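You operate a simulated robot arm through the tools that you are given. There is no shell and no other tool. Be economical: measure what you need, move in short steps, check, and stop when the job is done.

You run a simulated robot arm. Do the job below in one go: nothing can be reset, and whatever is moved stays where it is left.

Task
Unscrew the black cap, slip on the ring that the ring card names, screw the cap back.

It is judged by the outcome, as a careful person would: the job done as asked, and still so three seconds after it is handed in. It fails if anything else is knocked over, pushed out of place, dropped, spilled or broken. Lids that push on must go on centred and level and be pressed home; caps that screw on are set level and turned clockwise until they are tight.

Robot
A 6-joint arm with a two-finger parallel gripper, fixed in place. Base frame: the origin is at the foot of the arm, x ahead of it, y to its left, z up. Lengths are in m, angles in degrees, forces in N, time in s.
Its first joint turns from -66.0 to 66.0 degrees. Payload 1.57 kg.
The tool frame sits at the grasp point between the pads (the TCP): z along the fingers, y along the line on which they close. The tips reach 0.03 m beyond it. Largest opening 0.08 m; finger width 0.017, thickness 0.012; the body of the gripper, 0.04 by 0.082 m, starts 0.08 m behind the TCP.
Orientation is told as [roll, pitch, yaw] about the base's x, y, z axes, in that order, counted from this pose: with the fingers straight down and closing along the base's y, the tool's x points along the base's -x, its y along +y and its z along -z.

Tools
- The arm moves only by the tool apply_moves. Its arguments are lists of equal length, an entry for each row: "claw": the opening, from 0 (shut) to 1 (fully open); "slide": the shift along the base's x, y, z in m, a list of three; "dr": the turn, a rotation vector about the base's x, y, z in degrees, a list of three. In form: {"claw": [claw, ...], "slide": [[x, y, z], ...], "dr": [[rx, ry, rz], ...]}. A call has 1 to 12 rows; each row is the pose to reach, as a shift and turn from the pose commanded when the call began. Rows are played at 5 a second. More than 0.05 m and 8.6 degrees between two rows, or a gripper value outside its range, and nothing of the call is played. Where a pose cannot be reached the arm comes as near as it can. A force on the tool above 40 N (or 10 N above the force at the start of the call, whichever is more), or a blocked arm, ends the call early, and 0.2 s more pass. Each finger travels about 0.153 m/s and halts on what it meets, pressing with about 35 N; the grip force reading is that of the motor and also rises with nothing between the fingers. The clock runs only during rows and for 0.2 s after the last one: add rows that repeat a pose to give the fingers time. The reply holds the time, the measured pose of the TCP, the force on the tool along the base axes, the opening and the grip force, in the units named above and with some noise.
- Cameras (640 x 400 px; columns grow to the right, rows downward): "scene" is fixed at [0.0383, -0.3199, 0.4249]; the picture's right is [0.88, -0.48, 0.00], its down [-0.24, -0.43, -0.87] and it looks along [0.42, 0.76, -0.49] (base axes); focal length 326 px, centre (320, 200). "wrist" rides on the gripper at [-0.032, 0, -0.078] in the tool frame; the picture's right is [0.00, -1.00, 0.00], its down [0.97, 0.00, -0.24] and it looks along [0.24, 0.00, 0.97] (tool axes); focal length 218 px, centre (320, 200). There is no depth. A picture from a camera that has moved, and an enlarged one, comes with that camera's place and axes in the base frame and with its lens. The place of the scene camera against the robot may be out by one fixed shift of up to 0.012 m in any direction.
- grab_frame(camera): a new picture of that camera. The clock stands still meanwhile.
- close_up(camera, box): a new picture of the part [left, top, right, bottom] of that camera's present view, enlarged. The clock stands still meanwhile.
- close_job(): hands the job in; it is judged then, once.

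Go step by step. Nothing tells you positions but the pictures and the camera data: compare them with the known pose of the tool, close in by small moves and look again before you grip or let go. The budget is 120 turns and 64 pictures, counting those below and the enlarged ones. Unless the task says otherwise, let go and move clear before handing in, and close with one line.

The tools are called after "Call:" as a command line: name --argument value ..., lists and objects as JSON in quotes. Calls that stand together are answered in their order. apply_moves: Moves the arm, as the interface text tells. Its arguments: {"type":"object","properties":{"claw":{"type":"array","items":{"type":"number"}},"slide":{"type":"array","items":{"type":"array","items":{"type":"number"}}},"dr":{"type":"array","items":{"type":"array","items":{"type":"number"}}}},"required":["claw","slide","dr"]} The other tools are called the same way: grab_frame (camera) takes a picture; close_up (camera, box) takes an enlarged picture of a part of a camera's view; close_job () hands the job in.

At the start:

```text
clock: 0.0
tcp_pos: [0.1823, 0.1392, 0.2938]
ee_rot: [-0.1, 0.0, 0.0]
ft_force: [0.0, -1.6, 0.4]
width: 0.0801
finger_force: 0.0
```

scene: 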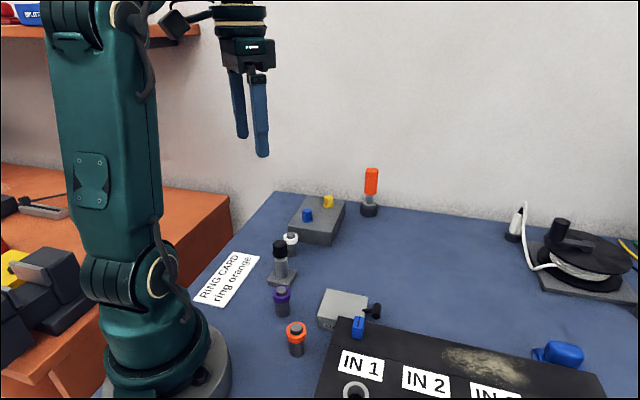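
wrist: 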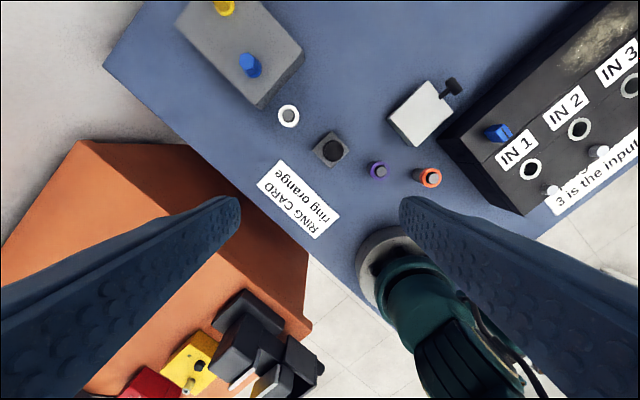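

The card says "ring orange"; the black cap sits on a bottle/post with a square base, and three rings (white, purple, orange) sit on small posts. I'll look closer at them.

Call:
close_up --camera "scene" --box '[190, 220, 350, 370]'

Call:
close_up --camera "wrist" --box '[250, 90, 460, 240]'

```text
2.67 times, centred on (270, 295) of scene
camera zoom: at [0.0383, -0.3199, 0.4249], right [0.88, -0.48, 0.0], down [-0.24, -0.43, -0.87], along [0.42, 0.76, -0.49], focal length 869 px, centre (453, -53)
```

zoom: 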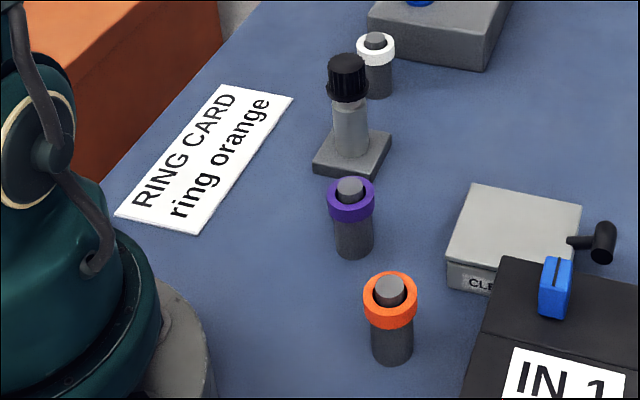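

```text
2.67 times, centred on (355, 165) of wrist
camera zoom: at [0.2133, 0.1392, 0.37], right [0.0, -1.0, 0.0], down [-0.97, 0.0, 0.24], along [-0.24, 0.0, -0.97], focal length 582 px, centre (227, 293)
```

zoom: 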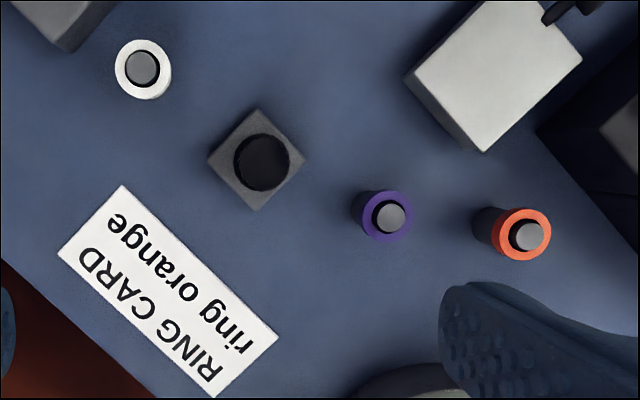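

I'll shift sideways to triangulate the heights with the wrist camera.

Call:
apply_moves --claw '[1, 1, 1, 1]' --slide '[[0, -0.04, 0], [0, -0.08, 0], [0, -0.11, 0], [0, -0.11, 0]]' --dr '[[0, 0, 0], [0, 0, 0], [0, 0, 0], [0, 0, 0]]'

Call:
grab_frame --camera "wrist"

Call:
close_up --camera "wrist" --box '[160, 80, 370, 230]'

```text
clock: 1.0
tcp_pos: [0.1811, 0.0296, 0.2928]
ee_rot: [0.0, 0.1, -0.1]
ft_force: [0.1, -0.3, 0.8]
width: 0.08
finger_force: 0.0
```

```text
59 pictures are left
camera wrist: at [0.2128, 0.0286, 0.3697], right [0.0, -1.0, 0.0], down [-0.97, 0.0, 0.24], along [-0.24, 0.0, -0.97], focal length 218 px, centre (320, 200)
```

wrist: 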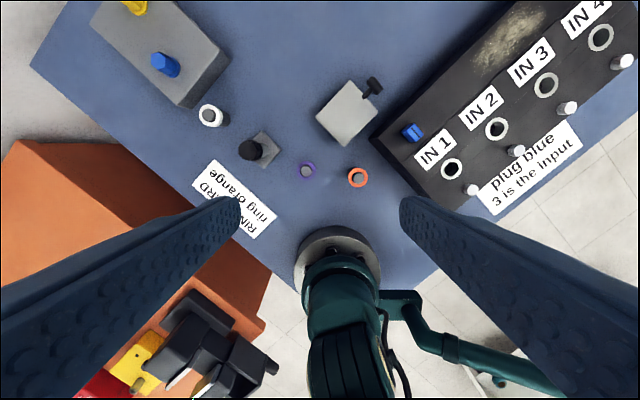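

```text
2.67 times, centred on (265, 155) of wrist
camera zoom: at [0.2128, 0.0286, 0.3697], right [0.0, -1.0, 0.0], down [-0.97, 0.0, 0.24], along [-0.24, 0.0, -0.97], focal length 582 px, centre (467, 320)
```

zoom: 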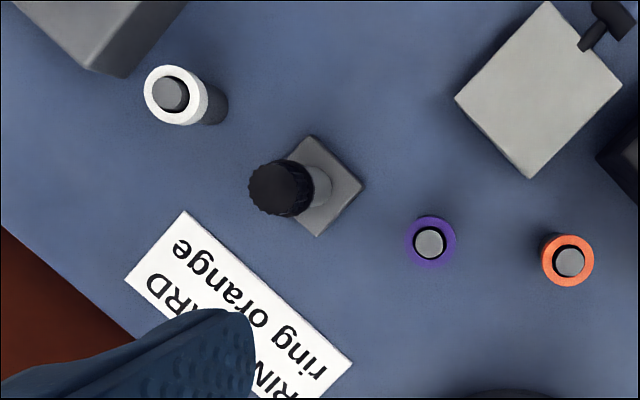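

The wrist triangulation puts the cap top near (0.207, 0.122, 0.073) and the orange ring near (0.166, -0.029, 0.040). The table is then nearer z≈0 than 0.035, so I'll descend carefully. First I go above the cap.

Call:
apply_moves --claw '[1, 1, 0.8, 0.8, 0.8, 0.8]' --slide '[[0.01, 0.04, 0], [0.02, 0.08, -0.01], [0.0255, 0.0925, -0.05], [0.0255, 0.0925, -0.09], [0.0255, 0.0925, -0.13], [0.0255, 0.0925, -0.13]]' --dr '[[0, 0, 0], [0, 0, 0], [0, 0, 0], [0, 0, 0], [0, 0, 0], [0, 0, 0]]'

Call:
grab_frame --camera "wrist"

Call:
grab_frame --camera "scene"

```text
clock: 2.4
tcp_pos: [0.2061, 0.1225, 0.1628]
ee_rot: [0.0, 0.0, 0.0]
ft_force: [0.0, 0.5, -0.1]
width: 0.0641
finger_force: 0.0
```

```text
57 pictures are left
camera wrist: at [0.2376, 0.1214, 0.2396], right [0.0, -1.0, 0.0], down [-0.97, 0.0, 0.24], along [-0.24, 0.0, -0.97], focal length 218 px, centre (320, 200)
```

wrist: 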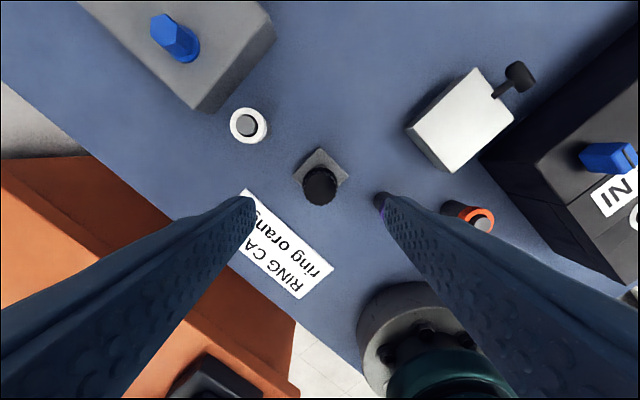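

```text
56 pictures are left
```

scene: 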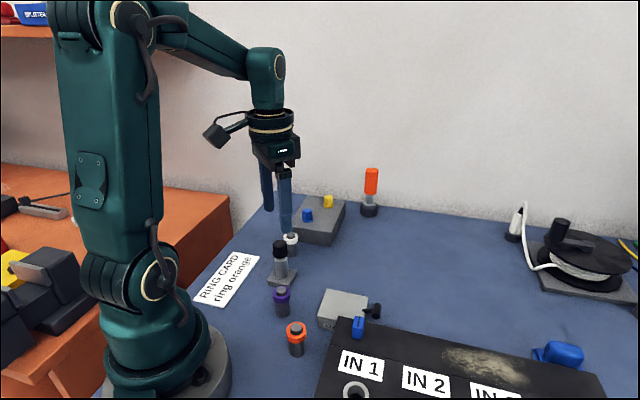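

The cap centre is confirmed at about (0.2075, 0.122), so I rotate clockwise first to gain unscrewing range.

Call:
apply_moves --claw '[0.75, 0.75, 0.75, 0.75, 0.75, 0.75, 0.75, 0.75, 0.75, 0.75, 0.75]' --slide '[[0.001, 0, 0], [0.001, 0, 0], [0.001, 0, 0], [0.001, 0, 0], [0.001, 0, 0], [0.001, 0, 0], [0.001, 0, 0], [0.001, 0, 0], [0.001, 0, 0], [0.001, 0, 0], [0.001, 0, 0]]' --dr '[[0, 0, -8], [0, 0, -16], [0, 0, -24], [0, 0, -32], [0, 0, -40], [0, 0, -48], [0, 0, -56], [0, 0, -64], [0, 0, -72], [0, 0, -80], [0, 0, -80]]'

Call:
grab_frame --camera "wrist"

```text
clock: 4.8
tcp_pos: [0.2077, 0.122, 0.1639]
ee_rot: [0.1, 0.0, -80.0]
ft_force: [-0.1, 0.5, -0.4]
width: 0.06
finger_force: 0.1
```

```text
55 pictures are left
camera wrist: at [0.2132, 0.0903, 0.2399], right [-0.99, -0.17, 0.0], down [-0.17, 0.96, 0.24], along [-0.04, 0.24, -0.97], focal length 218 px, centre (320, 200)
```

wrist: 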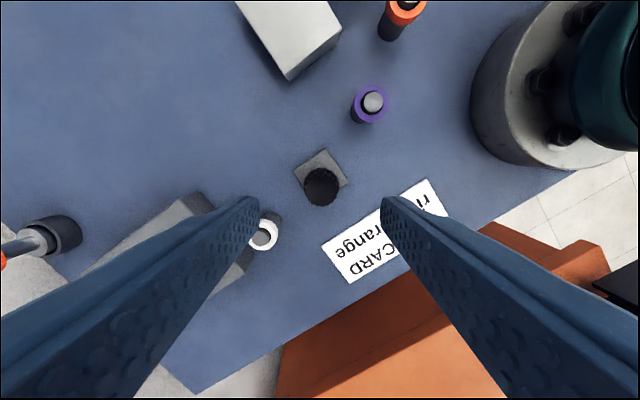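

Centred. Descending around the cap.

Call:
apply_moves --claw '[0.7, 0.7, 0.7, 0.7, 0.7, 0.7]' --slide '[[0, 0, -0.03], [0, 0, -0.05], [0, 0, -0.065], [0, 0, -0.08], [0, 0, -0.092], [0, 0, -0.092]]' --dr '[[0, 0, 0], [0, 0, 0], [0, 0, 0], [0, 0, 0], [0, 0, 0], [0, 0, 0]]'

Call:
grab_frame --camera "wrist"

Call:
close_up --camera "scene" --box '[220, 180, 340, 300]'

```text
clock: 6.2
tcp_pos: [0.2088, 0.1216, 0.0707]
ee_rot: [0.0, 0.0, -80.0]
ft_force: [0.4, -0.1, 0.2]
width: 0.0559
finger_force: 0.1
```

```text
54 pictures are left
camera wrist: at [0.2131, 0.0904, 0.148], right [-0.98, -0.17, 0.0], down [-0.17, 0.96, 0.24], along [-0.04, 0.24, -0.97], focal length 218 px, centre (320, 200)
```

wrist: 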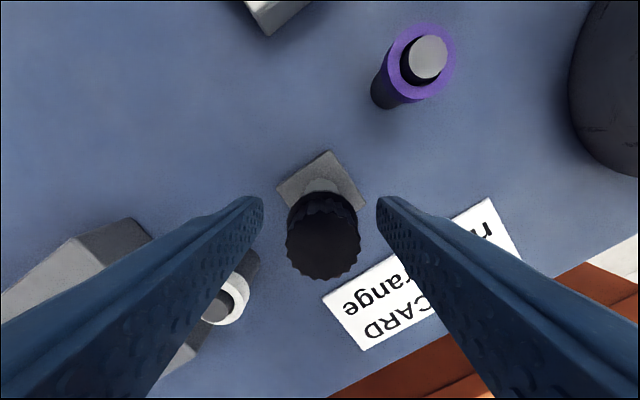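

```text
3.33 times, centred on (280, 240) of scene
camera zoom: at [0.0383, -0.3199, 0.4249], right [0.88, -0.48, 0.0], down [-0.24, -0.43, -0.87], along [0.42, 0.76, -0.49], focal length 1087 px, centre (453, 67)
```

zoom: 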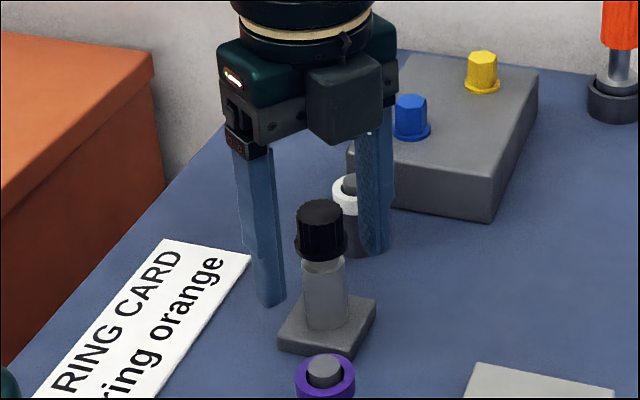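

Fingers straddle the cap with its top just above the pads' centre. A small y trim of +1.5 mm, then I grip.

Call:
apply_moves --claw '[0.7, 0.4, 0, 0, 0]' --slide '[[0, 0.0015, -0.002], [0, 0.0015, -0.002], [0, 0.0015, -0.002], [0, 0.0015, -0.002], [0, 0.0015, -0.002]]' --dr '[[0, 0, 0], [0, 0, 0], [0, 0, 0], [0, 0, 0], [0, 0, 0]]'

Call:
grab_frame --camera "wrist"

```text
clock: 7.4
tcp_pos: [0.2068, 0.1235, 0.0677]
ee_rot: [-0.3, -0.1, -80.1]
ft_force: [-22.0, -0.9, 1.0]
width: 0.0234
finger_force: 34.9
```

```text
52 pictures are left
camera wrist: at [0.2123, 0.0913, 0.1458], right [-0.98, -0.17, 0.0], down [-0.17, 0.96, 0.24], along [-0.05, 0.23, -0.97], focal length 218 px, centre (320, 200)
```

wrist: 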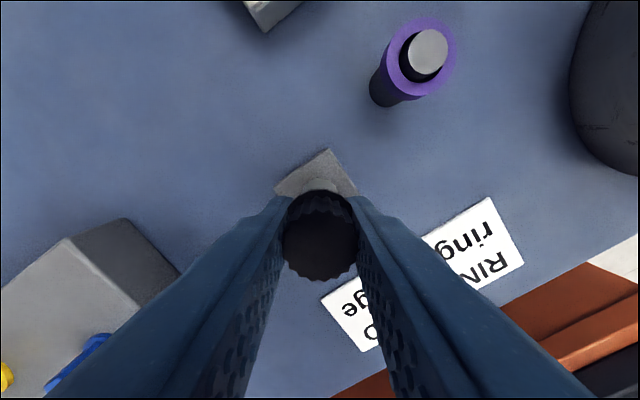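

The cap is gripped at 23.4 mm width, but there is a 22 N side force, so I'll trim x slightly to relieve it.

Call:
apply_moves --claw '[0, 0]' --slide '[[-0.0007, 0, 0], [-0.0007, 0, 0]]' --dr '[[0, 0, 0], [0, 0, 0]]'

```text
clock: 8.0
tcp_pos: [0.2064, 0.124, 0.0693]
ee_rot: [0.0, -0.1, -80.1]
ft_force: [-14.4, -6.5, -0.3]
width: 0.0236
finger_force: 35.0
```

Call:
apply_moves --claw '[0, 0]' --slide '[[-0.0012, -0.0006, 0], [-0.0012, -0.0006, 0]]' --dr '[[0, 0, 0], [0, 0, 0]]'

```text
clock: 8.6
tcp_pos: [0.2072, 0.1225, 0.0686]
ee_rot: [0.2, -0.1, -79.9]
ft_force: [-2.8, -6.4, -0.5]
width: 0.0236
finger_force: 34.7
```

Side force is down. Now I turn counter-clockwise and watch the force.

Call:
apply_moves --claw '[0, 0, 0, 0, 0, 0]' --slide '[[0, -0.0003, 0], [0, -0.0003, 0], [0, -0.0003, 0], [0, -0.0003, 0], [0, -0.0003, 0], [0, -0.0003, 0]]' --dr '[[0, 0, 8], [0, 0, 16], [0, 0, 24], [0, 0, 32], [0, 0, 40], [0, 0, 40]]'

```text
clock: 10.0
tcp_pos: [0.2074, 0.1222, 0.0696]
ee_rot: [0.0, 0.0, -39.9]
ft_force: [-0.8, -0.4, -0.1]
width: 0.0236
finger_force: 34.9
```

Smooth. Continuing.

Call:
apply_moves --claw '[0, 0, 0, 0, 0, 0, 0, 0, 0, 0, 0, 0]' --slide '[[0, 0, 0], [0, 0, 0], [0, 0, 0], [0, 0, 0], [0, 0, 0], [0, 0, 0], [0, 0, 0], [0, 0, 0], [0, 0, 0], [0, 0, 0], [0, 0, 0], [0, 0, 0]]' --dr '[[0, 0, 8], [0, 0, 16], [0, 0, 24], [0, 0, 32], [0, 0, 40], [0, 0, 48], [0, 0, 56], [0, 0, 64], [0, 0, 72], [0, 0, 80], [0, 0, 88], [0, 0, 96]]'

Call:
close_up --camera "scene" --box '[220, 180, 340, 300]'

```text
clock: 12.6
tcp_pos: [0.2072, 0.1214, 0.0694]
ee_rot: [-0.2, 0.1, 56.3]
ft_force: [13.6, -35.7, 7.1]
width: 0.0239
finger_force: 34.8
```

```text
3.33 times, centred on (280, 240) of scene
camera zoom: at [0.0383, -0.32, 0.4249], right [0.88, -0.48, 0.0], down [-0.24, -0.43, -0.87], along [0.42, 0.76, -0.49], focal length 1087 px, centre (453, 67)
```

zoom: 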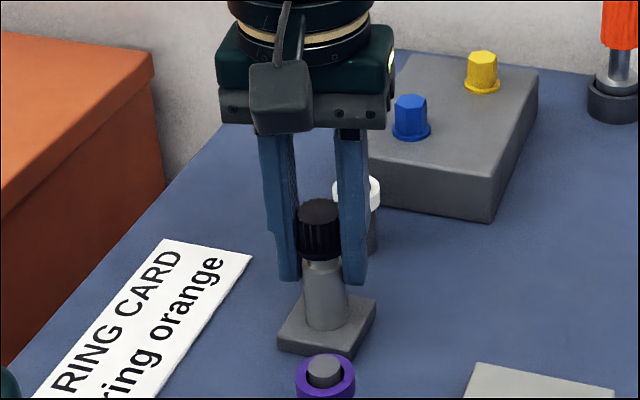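

A side force built up from eccentric rotation and the cap rising, so I'm relieving it.

Call:
apply_moves --claw '[0, 0]' --slide '[[0.0006, -0.0016, 0.0008], [0.0006, -0.0016, 0.0008]]' --dr '[[0, 0, 0], [0, 0, 0]]'

```text
clock: 13.2
tcp_pos: [0.2061, 0.1211, 0.0701]
ee_rot: [0.1, -0.1, 56.0]
ft_force: [4.9, -12.7, -0.1]
width: 0.0234
finger_force: 35.1
```

Call:
apply_moves --claw '[0, 0, 0, 0, 0]' --slide '[[0.0003, -0.0009, 0], [0.0003, -0.0009, 0], [0.0003, -0.0009, 0.0002], [0.0003, -0.0009, 0.0003], [0.0003, -0.0009, 0.0003]]' --dr '[[0, 0, 0], [0, 0, 6], [0, 0, 12], [0, 0, 18], [0, 0, 24]]'

```text
clock: 14.4
tcp_pos: [0.207, 0.1224, 0.0703]
ee_rot: [-0.1, -0.1, 80.2]
ft_force: [-13.2, 27.5, -0.5]
width: 0.0235
finger_force: 34.9
```

Call:
apply_moves --claw '[0, 0]' --slide '[[-0.0008, 0.0018, 0], [-0.0008, 0.0018, 0]]' --dr '[[0, 0, 0], [0, 0, 0]]'

Call:
grab_frame --camera "wrist"

```text
clock: 15.0
tcp_pos: [0.2079, 0.1205, 0.0709]
ee_rot: [-0.2, -0.1, 80.1]
ft_force: [5.0, 2.7, 0.5]
width: 0.0238
finger_force: 34.8
```

```text
50 pictures are left
camera wrist: at [0.212, 0.1527, 0.1471], right [0.98, -0.17, 0.0], down [-0.17, -0.96, 0.24], along [-0.04, -0.24, -0.97], focal length 218 px, centre (320, 200)
```

wrist: 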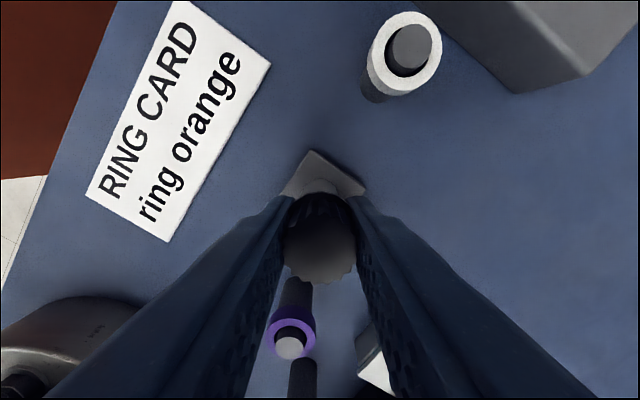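

Balanced. Release, rotate back 160° with jaws open around the cap, and regrip.

Call:
apply_moves --claw '[0.3, 0.6, 0.6, 0.6, 0.6, 0.6, 0.6, 0.6, 0.6, 0.6, 0.6, 0.6]' --slide '[[0, 0, 0], [0, 0, 0], [0, 0, 0], [0, 0, 0], [0, 0, 0], [0, 0, 0], [0, 0, 0], [0, 0, 0], [0, 0, 0], [0, 0, 0], [0, 0, 0], [0, 0, 0]]' --dr '[[0, 0, 0], [0, 0, 0], [0, 0, -8], [0, 0, -16], [0, 0, -24], [0, 0, -32], [0, 0, -40], [0, 0, -48], [0, 0, -56], [0, 0, -64], [0, 0, -72], [0, 0, -80]]'

Call:
grab_frame --camera "wrist"

```text
clock: 17.6
tcp_pos: [0.2061, 0.1232, 0.069]
ee_rot: [-0.1, 0.1, -0.2]
ft_force: [-0.2, -0.9, 0.3]
width: 0.048
finger_force: 0.1
```

```text
49 pictures are left
camera wrist: at [0.238, 0.1216, 0.1469], right [0.0, -1.0, 0.0], down [-0.97, 0.0, 0.24], along [-0.24, 0.0, -0.97], focal length 218 px, centre (320, 200)
```

wrist: 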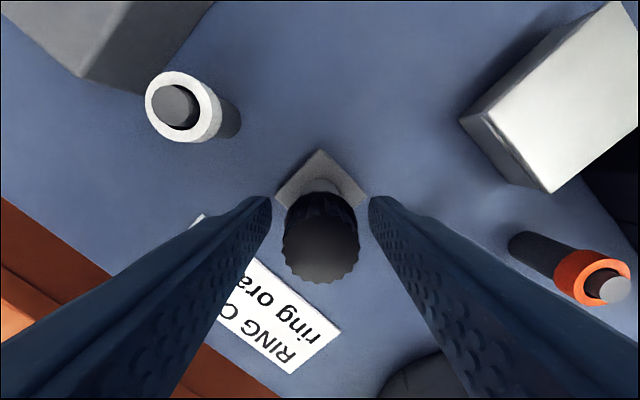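

Call:
apply_moves --claw '[0.6, 0.6, 0.6, 0.6, 0.6, 0.6, 0.6, 0.6, 0.6, 0.6, 0.6]' --slide '[[0, 0, 0], [0, 0, 0], [0, 0, 0], [0, 0, 0], [0, 0, 0], [0, 0, 0], [0, 0, 0], [0, 0, 0], [0, 0, 0], [0, 0, 0], [0, 0, 0]]' --dr '[[0, 0, -8], [0, 0, -16], [0, 0, -24], [0, 0, -32], [0, 0, -40], [0, 0, -48], [0, 0, -56], [0, 0, -64], [0, 0, -72], [0, 0, -80], [0, 0, -80]]'

Call:
apply_moves --claw '[0.3, 0, 0]' --slide '[[0, 0, 0], [0, 0, 0], [0, 0, 0]]' --dr '[[0, 0, 0], [0, 0, 0], [0, 0, 0]]'

```text
clock: 20.0
tcp_pos: [0.2064, 0.1231, 0.0689]
ee_rot: [0.0, 0.0, -80.1]
ft_force: [0.6, 0.3, 0.1]
width: 0.048
finger_force: 0.1
```

```text
clock: 20.8
tcp_pos: [0.2065, 0.1223, 0.0691]
ee_rot: [0.0, 0.0, -80.0]
ft_force: [2.9, -0.2, 0.1]
width: 0.0237
finger_force: 35.5
```

Call:
apply_moves --claw '[0, 0, 0, 0, 0, 0, 0, 0, 0, 0]' --slide '[[0, 0, 0], [0, 0, 0], [0, 0, 0], [0, 0, 0], [0, 0, 0], [0, 0, 0], [0, 0, 0], [0, 0, 0], [0, 0, 0], [0, 0, 0]]' --dr '[[0, 0, 8], [0, 0, 16], [0, 0, 24], [0, 0, 32], [0, 0, 40], [0, 0, 48], [0, 0, 56], [0, 0, 64], [0, 0, 72], [0, 0, 80]]'

```text
clock: 23.0
tcp_pos: [0.2065, 0.1211, 0.0696]
ee_rot: [-0.1, -0.1, 0.2]
ft_force: [-0.1, -2.7, 6.2]
width: 0.0236
finger_force: 35.1
```

Call:
apply_moves --claw '[0, 0, 0, 0, 0, 0, 0, 0, 0, 0]' --slide '[[0, 0, 0.0005], [0, 0, 0.0006], [0, 0, 0.0007], [0, 0, 0.0008], [0, 0, 0.0009], [0, 0, 0.001], [0, 0, 0.0011], [0, 0, 0.0012], [0, 0, 0.0013], [0, 0, 0.0014]]' --dr '[[0, 0, 8], [0, 0, 16], [0, 0, 24], [0, 0, 32], [0, 0, 40], [0, 0, 48], [0, 0, 56], [0, 0, 64], [0, 0, 72], [0, 0, 80]]'

Call:
close_up --camera "scene" --box '[240, 210, 320, 290]'

```text
clock: 25.2
tcp_pos: [0.2066, 0.1218, 0.0718]
ee_rot: [-0.1, 0.1, 80.3]
ft_force: [16.6, -28.3, -0.3]
width: 0.0236
finger_force: 35.0
```

```text
5.00 times, centred on (280, 250) of scene
camera zoom: at [0.0383, -0.32, 0.4249], right [0.88, -0.48, 0.0], down [-0.24, -0.43, -0.87], along [0.42, 0.76, -0.49], focal length 1630 px, centre (520, -50)
```

zoom: 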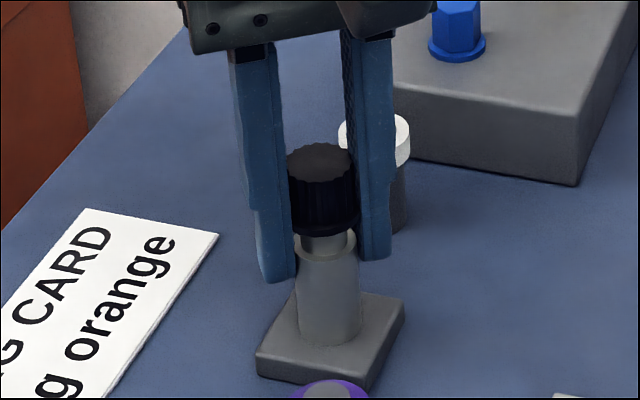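

The cap has risen and the neck shows under it. I relieve the side load and test with a small lift.

Call:
apply_moves --claw '[0, 0]' --slide '[[0.0008, -0.0013, 0], [0.0008, -0.0013, 0.0005]]' --dr '[[0, 0, 0], [0, 0, 0]]'

```text
clock: 25.8
tcp_pos: [0.2074, 0.1225, 0.0717]
ee_rot: [0.1, 0.0, 80.0]
ft_force: [2.7, -3.3, -0.8]
width: 0.0234
finger_force: 34.8
```

Call:
apply_moves --claw '[0, 0, 0]' --slide '[[0, 0, 0.0008], [0, 0, 0.0016], [0, 0, 0.0016]]' --dr '[[0, 0, 0], [0, 0, 0], [0, 0, 0]]'

```text
clock: 26.6
tcp_pos: [0.2079, 0.1213, 0.0738]
ee_rot: [0.0, -0.1, 80.0]
ft_force: [-0.1, 15.5, -20.1]
width: 0.0234
finger_force: 35.0
```

Still threaded, so I ease back and do another regrip cycle.

Call:
apply_moves --claw '[0, 0, 0.3, 0.6, 0.6, 0.6, 0.6, 0.6, 0.6, 0.6, 0.6, 0.6]' --slide '[[0, 0, -0.0014], [0, 0, -0.0014], [-0.0006, 0.001, -0.001], [-0.0006, 0.001, -0.001], [-0.0006, 0.001, -0.001], [-0.0006, 0.001, -0.001], [-0.0006, 0.001, -0.001], [-0.0006, 0.001, -0.001], [-0.0006, 0.001, -0.001], [-0.0006, 0.001, -0.001], [-0.0006, 0.001, -0.001], [-0.0006, 0.001, -0.001]]' --dr '[[0, 0, 0], [0, 0, 0], [0, 0, 0], [0, 0, 0], [0, 0, -8], [0, 0, -16], [0, 0, -24], [0, 0, -32], [0, 0, -40], [0, 0, -48], [0, 0, -56], [0, 0, -64]]'

Call:
apply_moves --claw '[0.6, 0.6, 0.6, 0.6, 0.6, 0.6, 0.6, 0.6, 0.6, 0.6, 0.6, 0.6]' --slide '[[0, 0, 0], [0, 0, 0], [0, 0, 0], [0, 0, 0], [0, 0, 0], [0, 0, 0], [0, 0, 0], [0, 0, 0], [0, 0, 0], [0, 0, 0], [0, 0, 0], [0, 0, 0]]' --dr '[[0, 0, -8], [0, 0, -16], [0, 0, -24], [0, 0, -32], [0, 0, -40], [0, 0, -48], [0, 0, -56], [0, 0, -64], [0, 0, -72], [0, 0, -80], [0, 0, -88], [0, 0, -96]]'

Call:
apply_moves --claw '[0.3, 0, 0]' --slide '[[0, 0, 0], [0, 0, 0], [0, 0, 0]]' --dr '[[0, 0, 0], [0, 0, 0], [0, 0, 0]]'

```text
clock: 29.2
tcp_pos: [0.2069, 0.1218, 0.0718]
ee_rot: [0.0, -0.1, 15.8]
ft_force: [0.9, 0.0, -0.4]
width: 0.0479
finger_force: 0.1
```

```text
clock: 31.8
tcp_pos: [0.2076, 0.1219, 0.073]
ee_rot: [0.0, 0.1, -80.1]
ft_force: [0.2, -0.2, -0.3]
width: 0.0482
finger_force: 0.0
```

```text
clock: 32.6
tcp_pos: [0.2071, 0.1217, 0.0727]
ee_rot: [0.1, 0.0, -79.9]
ft_force: [4.0, -0.5, -0.6]
width: 0.0244
finger_force: 34.8
```

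Call:
apply_moves --claw '[0, 0, 0, 0, 0, 0, 0, 0, 0, 0]' --slide '[[0, 0, 0.0001], [0, 0, 0.0002], [0, 0, 0.0003], [0, 0, 0.0004], [0, 0, 0.0005], [0, 0, 0.0006], [0, 0, 0.0007], [0, 0, 0.0008], [0, 0, 0.0009], [0, 0, 0.001]]' --dr '[[0, 0, 8], [0, 0, 16], [0, 0, 24], [0, 0, 32], [0, 0, 40], [0, 0, 48], [0, 0, 56], [0, 0, 64], [0, 0, 72], [0, 0, 80]]'

```text
clock: 34.8
tcp_pos: [0.2061, 0.1215, 0.0735]
ee_rot: [0.0, 0.1, 0.1]
ft_force: [0.2, -0.3, -0.2]
width: 0.0245
finger_force: 34.8
```

Call:
apply_moves --claw '[0, 0, 0]' --slide '[[0, 0, 0.001], [0, 0, 0.002], [0, 0, 0.002]]' --dr '[[0, 0, 0], [0, 0, 0], [0, 0, 0]]'

Call:
close_up --camera "scene" --box '[240, 210, 320, 290]'

```text
clock: 35.6
tcp_pos: [0.2078, 0.1222, 0.0754]
ee_rot: [0.0, 0.0, 0.0]
ft_force: [0.1, -0.1, -0.2]
width: 0.0244
finger_force: 35.2
```

```text
5.00 times, centred on (280, 250) of scene
camera zoom: at [0.0383, -0.3199, 0.4249], right [0.88, -0.48, 0.0], down [-0.24, -0.43, -0.87], along [0.42, 0.76, -0.49], focal length 1630 px, centre (520, -50)
```

zoom: 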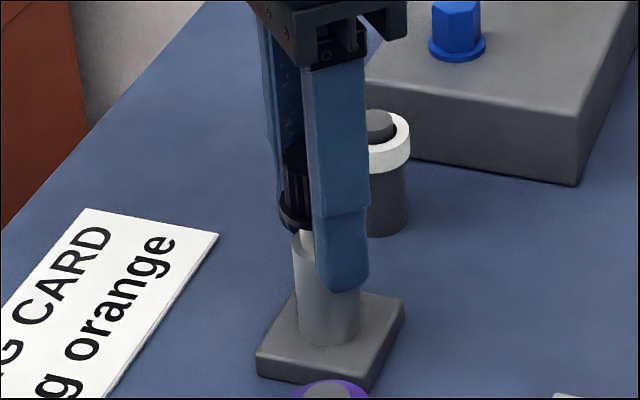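

The cap lifts without resistance, so it is free. Lifting straight up.

Call:
apply_moves --claw '[0, 0, 0, 0, 0]' --slide '[[0, 0, 0.01], [0, 0, 0.02], [0, 0, 0.04], [0, 0, 0.065], [0, 0, 0.065]]' --dr '[[0, 0, 0], [0, 0, 0], [0, 0, 0], [0, 0, 0], [0, 0, 0]]'

Call:
grab_frame --camera "wrist"

Call:
close_up --camera "scene" --box '[200, 180, 350, 300]'

```text
clock: 36.8
tcp_pos: [0.2072, 0.1217, 0.1415]
ee_rot: [0.1, 0.0, 0.0]
ft_force: [-0.5, 0.1, -0.2]
width: 0.0243
finger_force: 34.7
```

```text
46 pictures are left
camera wrist: at [0.2381, 0.1216, 0.2179], right [0.0, -1.0, 0.0], down [-0.97, 0.0, 0.24], along [-0.24, 0.0, -0.97], focal length 218 px, centre (320, 200)
```

wrist: 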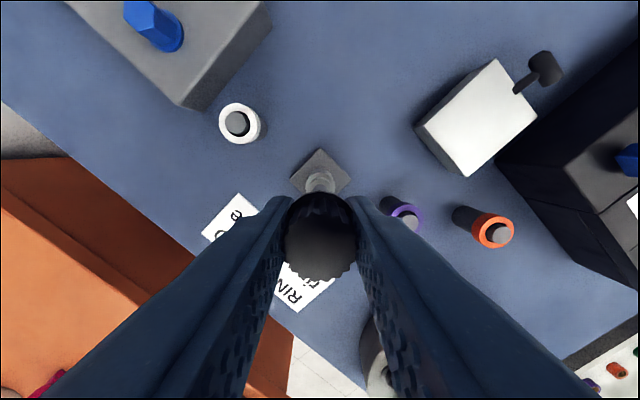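

```text
3.33 times, centred on (275, 240) of scene
camera zoom: at [0.0383, -0.3199, 0.4249], right [0.88, -0.48, 0.0], down [-0.24, -0.43, -0.87], along [0.42, 0.76, -0.49], focal length 1087 px, centre (470, 67)
```

zoom: 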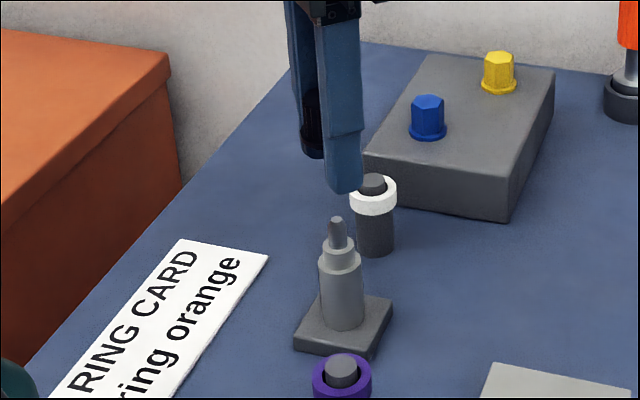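

The cap is off. However, my tips extend about 13 mm below its rim, so I couldn't set it on the table. I'll lower it back onto the stud, catch a bit of thread, and regrip higher.

Call:
apply_moves --claw '[0, 0, 0, 0, 0, 0]' --slide '[[0, 0, -0.03], [0, 0, -0.05], [0, 0, -0.06], [0, 0, -0.064], [0, 0, -0.066], [0, 0, -0.067]]' --dr '[[0, 0, 0], [0, 0, 0], [0, 0, 0], [0, 0, 0], [0, 0, 0], [0, 0, 0]]'

```text
clock: 38.2
tcp_pos: [0.2054, 0.121, 0.0733]
ee_rot: [0.0, -0.2, 0.0]
ft_force: [4.4, 1.1, -0.7]
width: 0.0244
finger_force: 35.0
```

Nearly at the earlier height with little force. I turn clockwise 72° with a gentle descent to engage the thread.

Call:
apply_moves --claw '[0, 0, 0, 0, 0, 0, 0, 0, 0, 0]' --slide '[[0, 0, -0.0005], [0, 0, -0.0007], [0, 0, -0.0009], [0, 0, -0.0011], [0, 0, -0.0012], [0, 0, -0.0013], [0, 0, -0.0014], [0, 0, -0.0015], [0, 0, -0.0016], [0, 0, -0.0016]]' --dr '[[0, 0, -8], [0, 0, -16], [0, 0, -24], [0, 0, -32], [0, 0, -40], [0, 0, -48], [0, 0, -56], [0, 0, -64], [0, 0, -72], [0, 0, -80]]'

Call:
close_up --camera "scene" --box '[240, 210, 320, 290]'

```text
clock: 40.4
tcp_pos: [0.2059, 0.1222, 0.0714]
ee_rot: [0.2, 0.0, -80.3]
ft_force: [12.9, -5.5, 0.4]
width: 0.0246
finger_force: 34.9
```

```text
5.00 times, centred on (280, 250) of scene
camera zoom: at [0.0383, -0.3199, 0.4249], right [0.88, -0.48, 0.0], down [-0.24, -0.43, -0.87], along [0.42, 0.76, -0.49], focal length 1630 px, centre (520, -50)
```

zoom: 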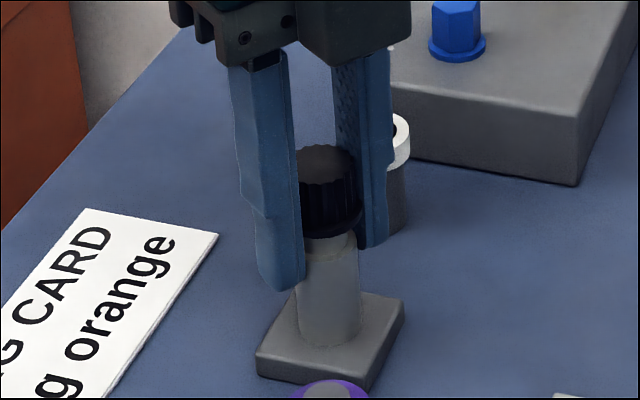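

The cap is on the stud. Relieve the side force, open, and look.

Call:
apply_moves --claw '[0, 0, 0.3, 0.6, 0.6]' --slide '[[0.0009, -0.0003, 0], [0.0009, -0.0003, 0], [0.0009, -0.0003, 0], [0.0009, -0.0003, 0], [0.0009, -0.0003, 0]]' --dr '[[0, 0, 0], [0, 0, 0], [0, 0, 0], [0, 0, 0], [0, 0, 0]]'

Call:
close_up --camera "scene" --box '[240, 210, 320, 290]'

Call:
close_up --camera "wrist" --box '[240, 140, 400, 290]'

```text
clock: 41.6
tcp_pos: [0.2079, 0.1205, 0.0719]
ee_rot: [0.0, 0.0, -80.0]
ft_force: [-0.6, 0.4, 0.4]
width: 0.0477
finger_force: 0.0
```

```text
5.00 times, centred on (280, 250) of scene
camera zoom: at [0.0383, -0.3199, 0.4249], right [0.88, -0.48, 0.0], down [-0.24, -0.43, -0.87], along [0.42, 0.76, -0.49], focal length 1630 px, centre (520, -50)
```

zoom: 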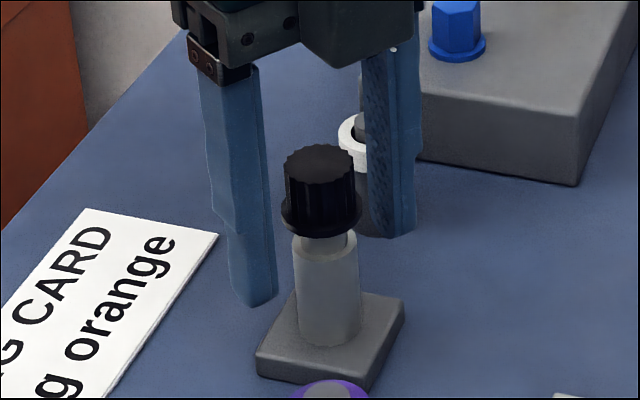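

```text
2.67 times, centred on (320, 215) of wrist
camera zoom: at [0.2124, 0.0895, 0.1489], right [-0.98, -0.17, 0.0], down [-0.17, 0.96, 0.24], along [-0.04, 0.24, -0.97], focal length 582 px, centre (320, 160)
```

zoom: 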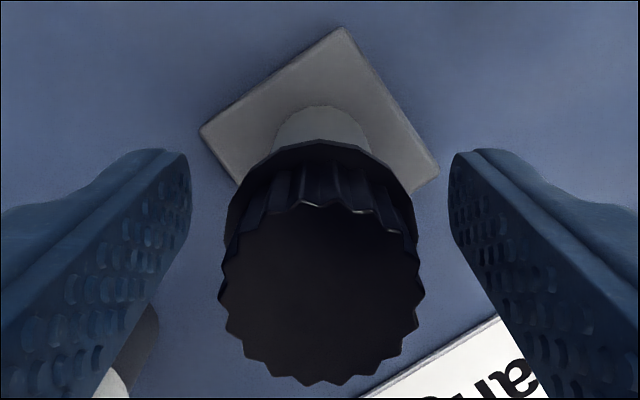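

The cap sits level; it has a flange at its bottom rim (z≈0.06) and a fluted body above, with its top near 0.083. I'll regrip with the tips just above the flange.

Call:
apply_moves --claw '[0.6, 0.6, 0.3, 0, 0, 0]' --slide '[[-0.0003, 0.0006, 0.012], [-0.0003, 0.0006, 0.024], [-0.0003, 0.0006, 0.024], [-0.0003, 0.0006, 0.024], [-0.0003, 0.0006, 0.024], [-0.0003, 0.0006, 0.024]]' --dr '[[0, 0, 0], [0, 0, 0], [0, 0, 0], [0, 0, 0], [0, 0, 0], [0, 0, 0]]'

Call:
close_up --camera "scene" --box '[240, 210, 320, 290]'

```text
clock: 43.0
tcp_pos: [0.2068, 0.1221, 0.0959]
ee_rot: [0.1, 0.0, -80.0]
ft_force: [-5.0, 2.7, -1.2]
width: 0.0245
finger_force: 35.0
```

```text
5.00 times, centred on (280, 250) of scene
camera zoom: at [0.0383, -0.3199, 0.4249], right [0.88, -0.48, 0.0], down [-0.24, -0.43, -0.87], along [0.42, 0.76, -0.49], focal length 1630 px, centre (520, -50)
```

zoom: 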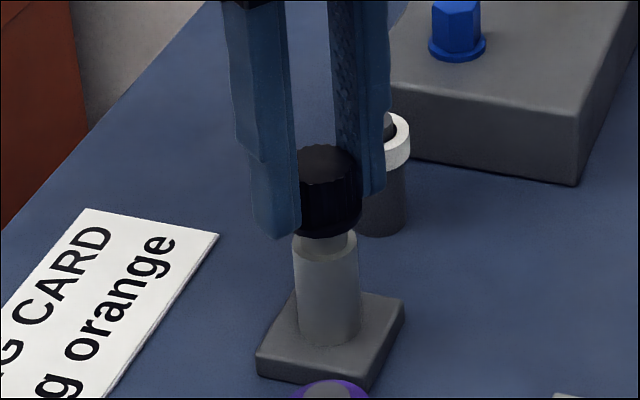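

Good grip. Unscrewing again and lifting.

Call:
apply_moves --claw '[0, 0, 0, 0, 0, 0, 0, 0, 0, 0, 0, 0]' --slide '[[0, 0, 0.0001], [0, 0, 0.0002], [0, 0, 0.0003], [0, 0, 0.0005], [0, 0, 0.0007], [0, 0, 0.0009], [0, 0, 0.0011], [0, 0, 0.0013], [0, 0, 0.0015], [0, 0, 0.0017], [0, 0, 0.0019], [0, 0, 0.002]]' --dr '[[0, 0, 8], [0, 0, 16], [0, 0, 24], [0, 0, 32], [0, 0, 40], [0, 0, 48], [0, 0, 56], [0, 0, 64], [0, 0, 72], [0, 0, 80], [0, 0, 88], [0, 0, 96]]'

Call:
apply_moves --claw '[0, 0, 0]' --slide '[[0, 0, 0.001], [0, 0, 0.002], [0, 0, 0.002]]' --dr '[[0, 0, 0], [0, 0, 0], [0, 0, 0]]'

```text
clock: 45.6
tcp_pos: [0.2085, 0.1223, 0.0994]
ee_rot: [0.1, -0.2, 16.1]
ft_force: [-0.4, -1.1, 0.3]
width: 0.0242
finger_force: 34.9
```

```text
clock: 46.4
tcp_pos: [0.2064, 0.1214, 0.099]
ee_rot: [0.0, 0.0, 15.9]
ft_force: [0.6, 0.1, -0.3]
width: 0.0239
finger_force: 34.8
```

Free again. Lifting and carrying the cap to an empty table spot near (0.285, 0.095).

Call:
apply_moves --claw '[0, 0, 0, 0, 0, 0, 0, 0]' --slide '[[0, 0, 0.02], [0, 0, 0.05], [0.03, -0.01, 0.05], [0.06, -0.02, 0.05], [0.078, -0.027, 0.02], [0.078, -0.027, -0.02], [0.078, -0.027, -0.045], [0.078, -0.027, -0.045]]' --dr '[[0, 0, 0], [0, 0, 0], [0, 0, -8], [0, 0, -16], [0, 0, -16], [0, 0, -16], [0, 0, -16], [0, 0, -16]]'

Call:
close_up --camera "scene" --box '[240, 190, 380, 300]'

Call:
grab_frame --camera "wrist"

```text
clock: 48.2
tcp_pos: [0.2843, 0.0931, 0.0541]
ee_rot: [-0.1, 0.0, 0.0]
ft_force: [-0.7, -0.3, -0.9]
width: 0.0241
finger_force: 34.5
```

```text
3.64 times, centred on (310, 245) of scene
camera zoom: at [0.0383, -0.3199, 0.4249], right [0.88, -0.48, 0.0], down [-0.24, -0.43, -0.87], along [0.42, 0.76, -0.49], focal length 1186 px, centre (356, 36)
```

zoom: 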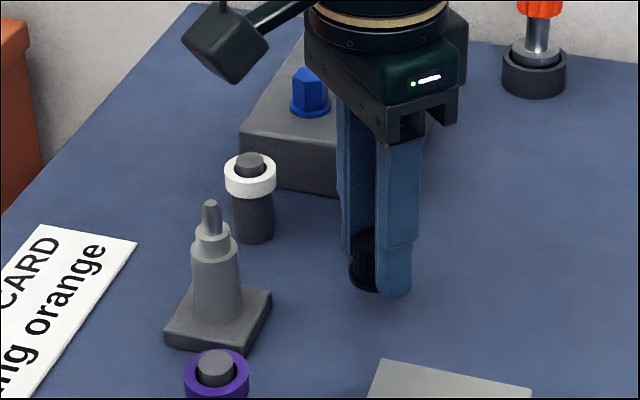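

```text
39 pictures are left
camera wrist: at [0.3165, 0.0939, 0.1313], right [0.0, -1.0, 0.0], down [-0.97, 0.0, 0.24], along [-0.24, 0.0, -0.97], focal length 218 px, centre (320, 200)
```

wrist: 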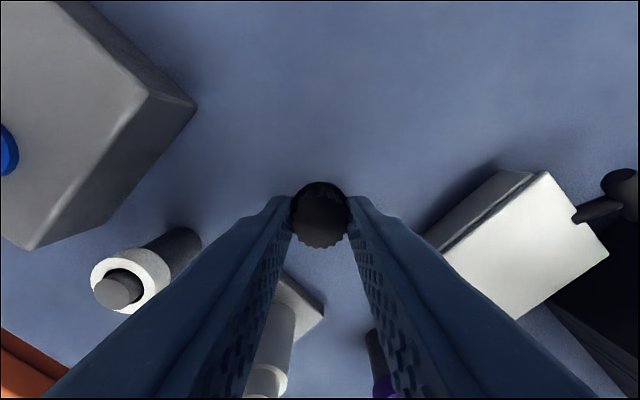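

Clear spot. Lowering slowly to contact.

Call:
apply_moves --claw '[0, 0, 0, 0, 0, 0, 0, 0]' --slide '[[0, 0, -0.008], [0, 0, -0.012], [0, 0, -0.014], [0, 0, -0.0155], [0, 0, -0.017], [0, 0, -0.018], [0, 0, -0.019], [0, 0, -0.02]]' --dr '[[0, 0, 0], [0, 0, 0], [0, 0, 0], [0, 0, 0], [0, 0, 0], [0, 0, 0], [0, 0, 0], [0, 0, 0]]'

```text
clock: 50.0
tcp_pos: [0.2849, 0.0955, 0.0348]
ee_rot: [0.1, 0.0, 0.0]
ft_force: [-0.4, -0.7, 0.0]
width: 0.024
finger_force: 35.4
```

Call:
apply_moves --claw '[0, 0, 0, 0, 0, 0]' --slide '[[0, 0, -0.0005], [0, 0, -0.001], [0, 0, -0.0015], [0, 0, -0.002], [0, 0, -0.0025], [0, 0, -0.003]]' --dr '[[0, 0, 0], [0, 0, 0], [0, 0, 0], [0, 0, 0], [0, 0, 0], [0, 0, 0]]'

Call:
close_up --camera "scene" --box '[280, 220, 350, 290]'

```text
clock: 51.4
tcp_pos: [0.2848, 0.0946, 0.0329]
ee_rot: [0.0, 0.0, 0.0]
ft_force: [0.0, -0.1, 0.6]
width: 0.0241
finger_force: 35.1
```

```text
5.71 times, centred on (315, 255) of scene
camera zoom: at [0.0383, -0.3199, 0.4249], right [0.88, -0.48, 0.0], down [-0.24, -0.43, -0.87], along [0.42, 0.76, -0.49], focal length 1863 px, centre (349, -114)
```

zoom: 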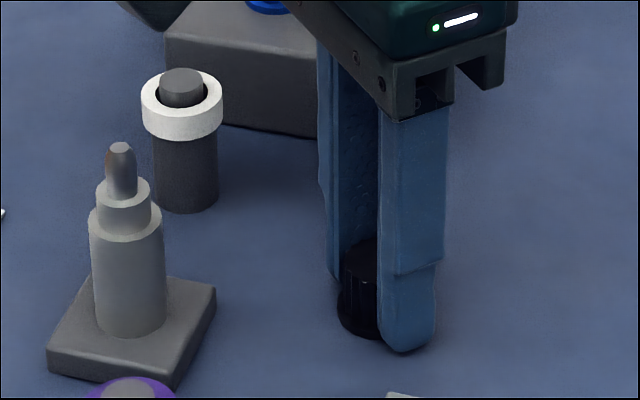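

Still no contact; continuing down in half-millimetre steps.

Call:
apply_moves --claw '[0, 0, 0, 0, 0, 0, 0, 0]' --slide '[[0, 0, -0.0005], [0, 0, -0.001], [0, 0, -0.0015], [0, 0, -0.002], [0, 0, -0.0025], [0, 0, -0.003], [0, 0, -0.0035], [0, 0, -0.0035]]' --dr '[[0, 0, 0], [0, 0, 0], [0, 0, 0], [0, 0, 0], [0, 0, 0], [0, 0, 0], [0, 0, 0], [0, 0, 0]]'

```text
clock: 52.9
tcp_pos: [0.2848, 0.0952, 0.0298]
ee_rot: [-0.1, 0.0, 0.0]
ft_force: [-1.2, 0.1, 3.8]
width: 0.024
finger_force: 35.2
stopped in row 7: the force on the tool passed its limit (the readings are from after the stop); the commanded pose is now the measured one
```

Contact reached. Releasing and rising.

Call:
apply_moves --claw '[0, 0.15, 0.35, 0.6, 0.6]' --slide '[[0, 0, 0.0003], [0, 0, 0.0003], [0, 0, 0.0003], [0, 0, 0.0003], [0, 0, 0.0003]]' --dr '[[0, 0, 0], [0, 0, 0], [0, 0, 0], [0, 0, 0], [0, 0, 0]]'

Call:
apply_moves --claw '[0.6, 0.6, 0.6, 0.6]' --slide '[[0, 0, 0.02], [0, 0, 0.05], [0, 0, 0.09], [0, 0, 0.09]]' --dr '[[0, 0, 0], [0, 0, 0], [0, 0, 0], [0, 0, 0]]'

Call:
close_up --camera "scene" --box '[230, 220, 350, 340]'

Call:
grab_frame --camera "wrist"

```text
clock: 54.1
tcp_pos: [0.285, 0.0951, 0.0298]
ee_rot: [-0.1, -0.1, 0.0]
ft_force: [-0.5, 0.4, -0.4]
width: 0.0481
finger_force: 0.0
```

```text
clock: 55.1
tcp_pos: [0.2847, 0.0959, 0.1195]
ee_rot: [0.1, -0.1, 0.0]
ft_force: [-0.5, -0.3, 0.0]
width: 0.048
finger_force: 0.1
```

```text
3.33 times, centred on (290, 280) of scene
camera zoom: at [0.0383, -0.3199, 0.4249], right [0.88, -0.48, 0.0], down [-0.24, -0.43, -0.87], along [0.42, 0.76, -0.49], focal length 1087 px, centre (420, -67)
```

zoom: 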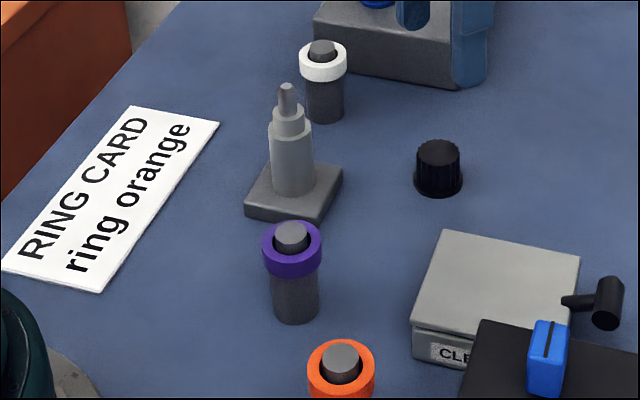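

```text
36 pictures are left
camera wrist: at [0.3171, 0.095, 0.1976], right [0.0, -1.0, 0.0], down [-0.97, 0.0, 0.24], along [-0.24, 0.0, -0.97], focal length 218 px, centre (320, 200)
```

wrist: 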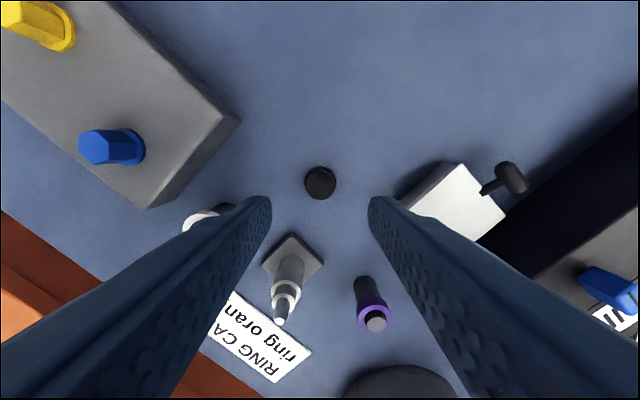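

The cap stands upright. Now over the orange ring.

Call:
apply_moves --claw '[0.6, 0.6, 0.6, 0.6, 0.6, 0.6, 0.6, 0.6]' --slide '[[0, 0, 0.04], [-0.025, -0.03, 0.05], [-0.05, -0.065, 0.05], [-0.08, -0.1, 0.05], [-0.119, -0.124, 0.04], [-0.119, -0.124, 0.02], [-0.119, -0.124, 0], [-0.119, -0.124, 0]]' --dr '[[0, 0, 0], [0, 0, 0], [0, 0, 0], [0, 0, 0], [0, 0, 0], [0, 0, 0], [0, 0, 0], [0, 0, 0]]'

Call:
grab_frame --camera "wrist"

Call:
close_up --camera "wrist" --box '[240, 110, 400, 210]'

```text
clock: 56.9
tcp_pos: [0.1668, -0.0295, 0.1186]
ee_rot: [0.0, 0.0, 0.0]
ft_force: [0.6, 0.4, -0.2]
width: 0.0478
finger_force: 0.0
```

```text
35 pictures are left
camera wrist: at [0.1979, -0.0298, 0.1974], right [0.0, -1.0, 0.0], down [-0.97, 0.0, 0.24], along [-0.24, 0.0, -0.97], focal length 218 px, centre (320, 200)
```

wrist: 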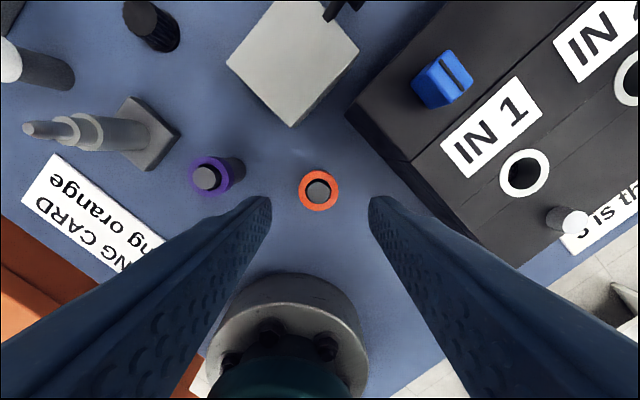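

```text
4.00 times, centred on (320, 160) of wrist
camera zoom: at [0.1979, -0.0298, 0.1974], right [0.0, -1.0, 0.0], down [-0.97, 0.0, 0.24], along [-0.24, 0.0, -0.97], focal length 873 px, centre (320, 360)
```

zoom: 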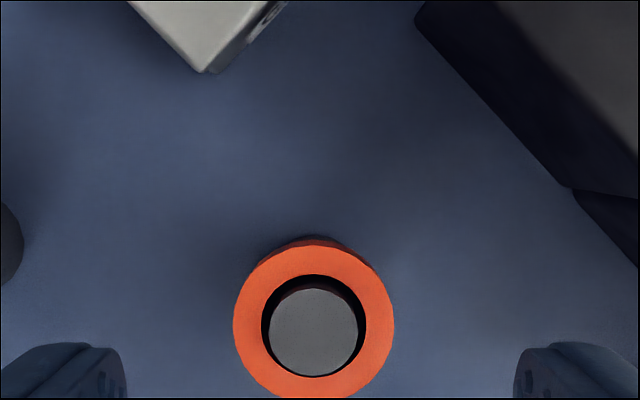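

Ring is at about (0.166, -0.0285), outer Ø 29 mm, hole 19 mm. Descending to it.

Call:
apply_moves --claw '[0.6, 0.6, 0.6, 0.6]' --slide '[[-0.0007, 0.001, -0.03], [-0.0007, 0.001, -0.05], [-0.0007, 0.001, -0.0625], [-0.0007, 0.001, -0.0625]]' --dr '[[0, 0, 0], [0, 0, 0], [0, 0, 0], [0, 0, 0]]'

Call:
grab_frame --camera "wrist"

Call:
close_up --camera "scene" --box '[250, 300, 350, 375]'

```text
clock: 57.9
tcp_pos: [0.1647, -0.0293, 0.0571]
ee_rot: [0.0, 0.0, 0.0]
ft_force: [1.2, -0.3, -0.3]
width: 0.0477
finger_force: 0.1
```

```text
33 pictures are left
camera wrist: at [0.1973, -0.0285, 0.1342], right [0.0, -1.0, 0.0], down [-0.97, 0.0, 0.24], along [-0.24, 0.0, -0.97], focal length 218 px, centre (320, 200)
```

wrist: 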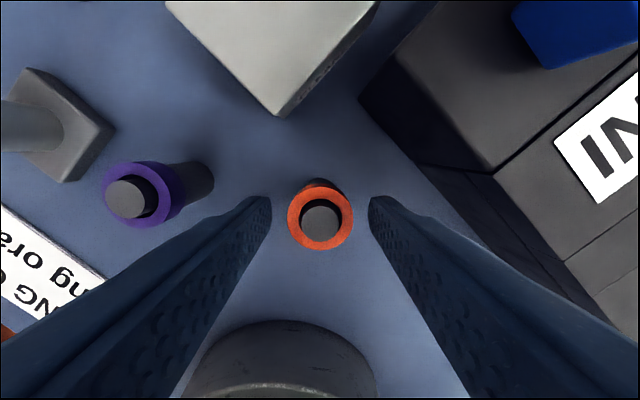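

```text
5.33 times, centred on (300, 338) of scene
camera zoom: at [0.0383, -0.3199, 0.4249], right [0.88, -0.48, 0.0], down [-0.24, -0.43, -0.87], along [0.42, 0.76, -0.49], focal length 1739 px, centre (427, -533)
```

zoom: 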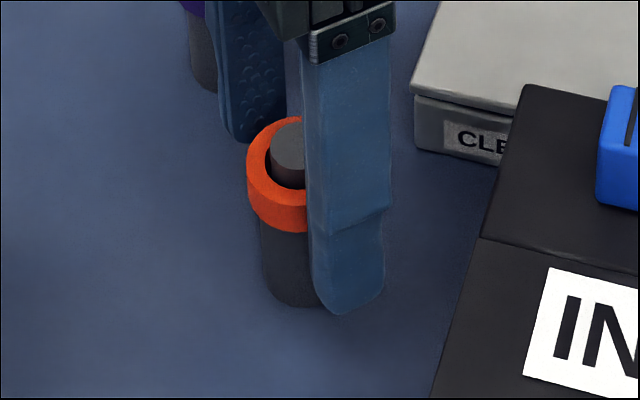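

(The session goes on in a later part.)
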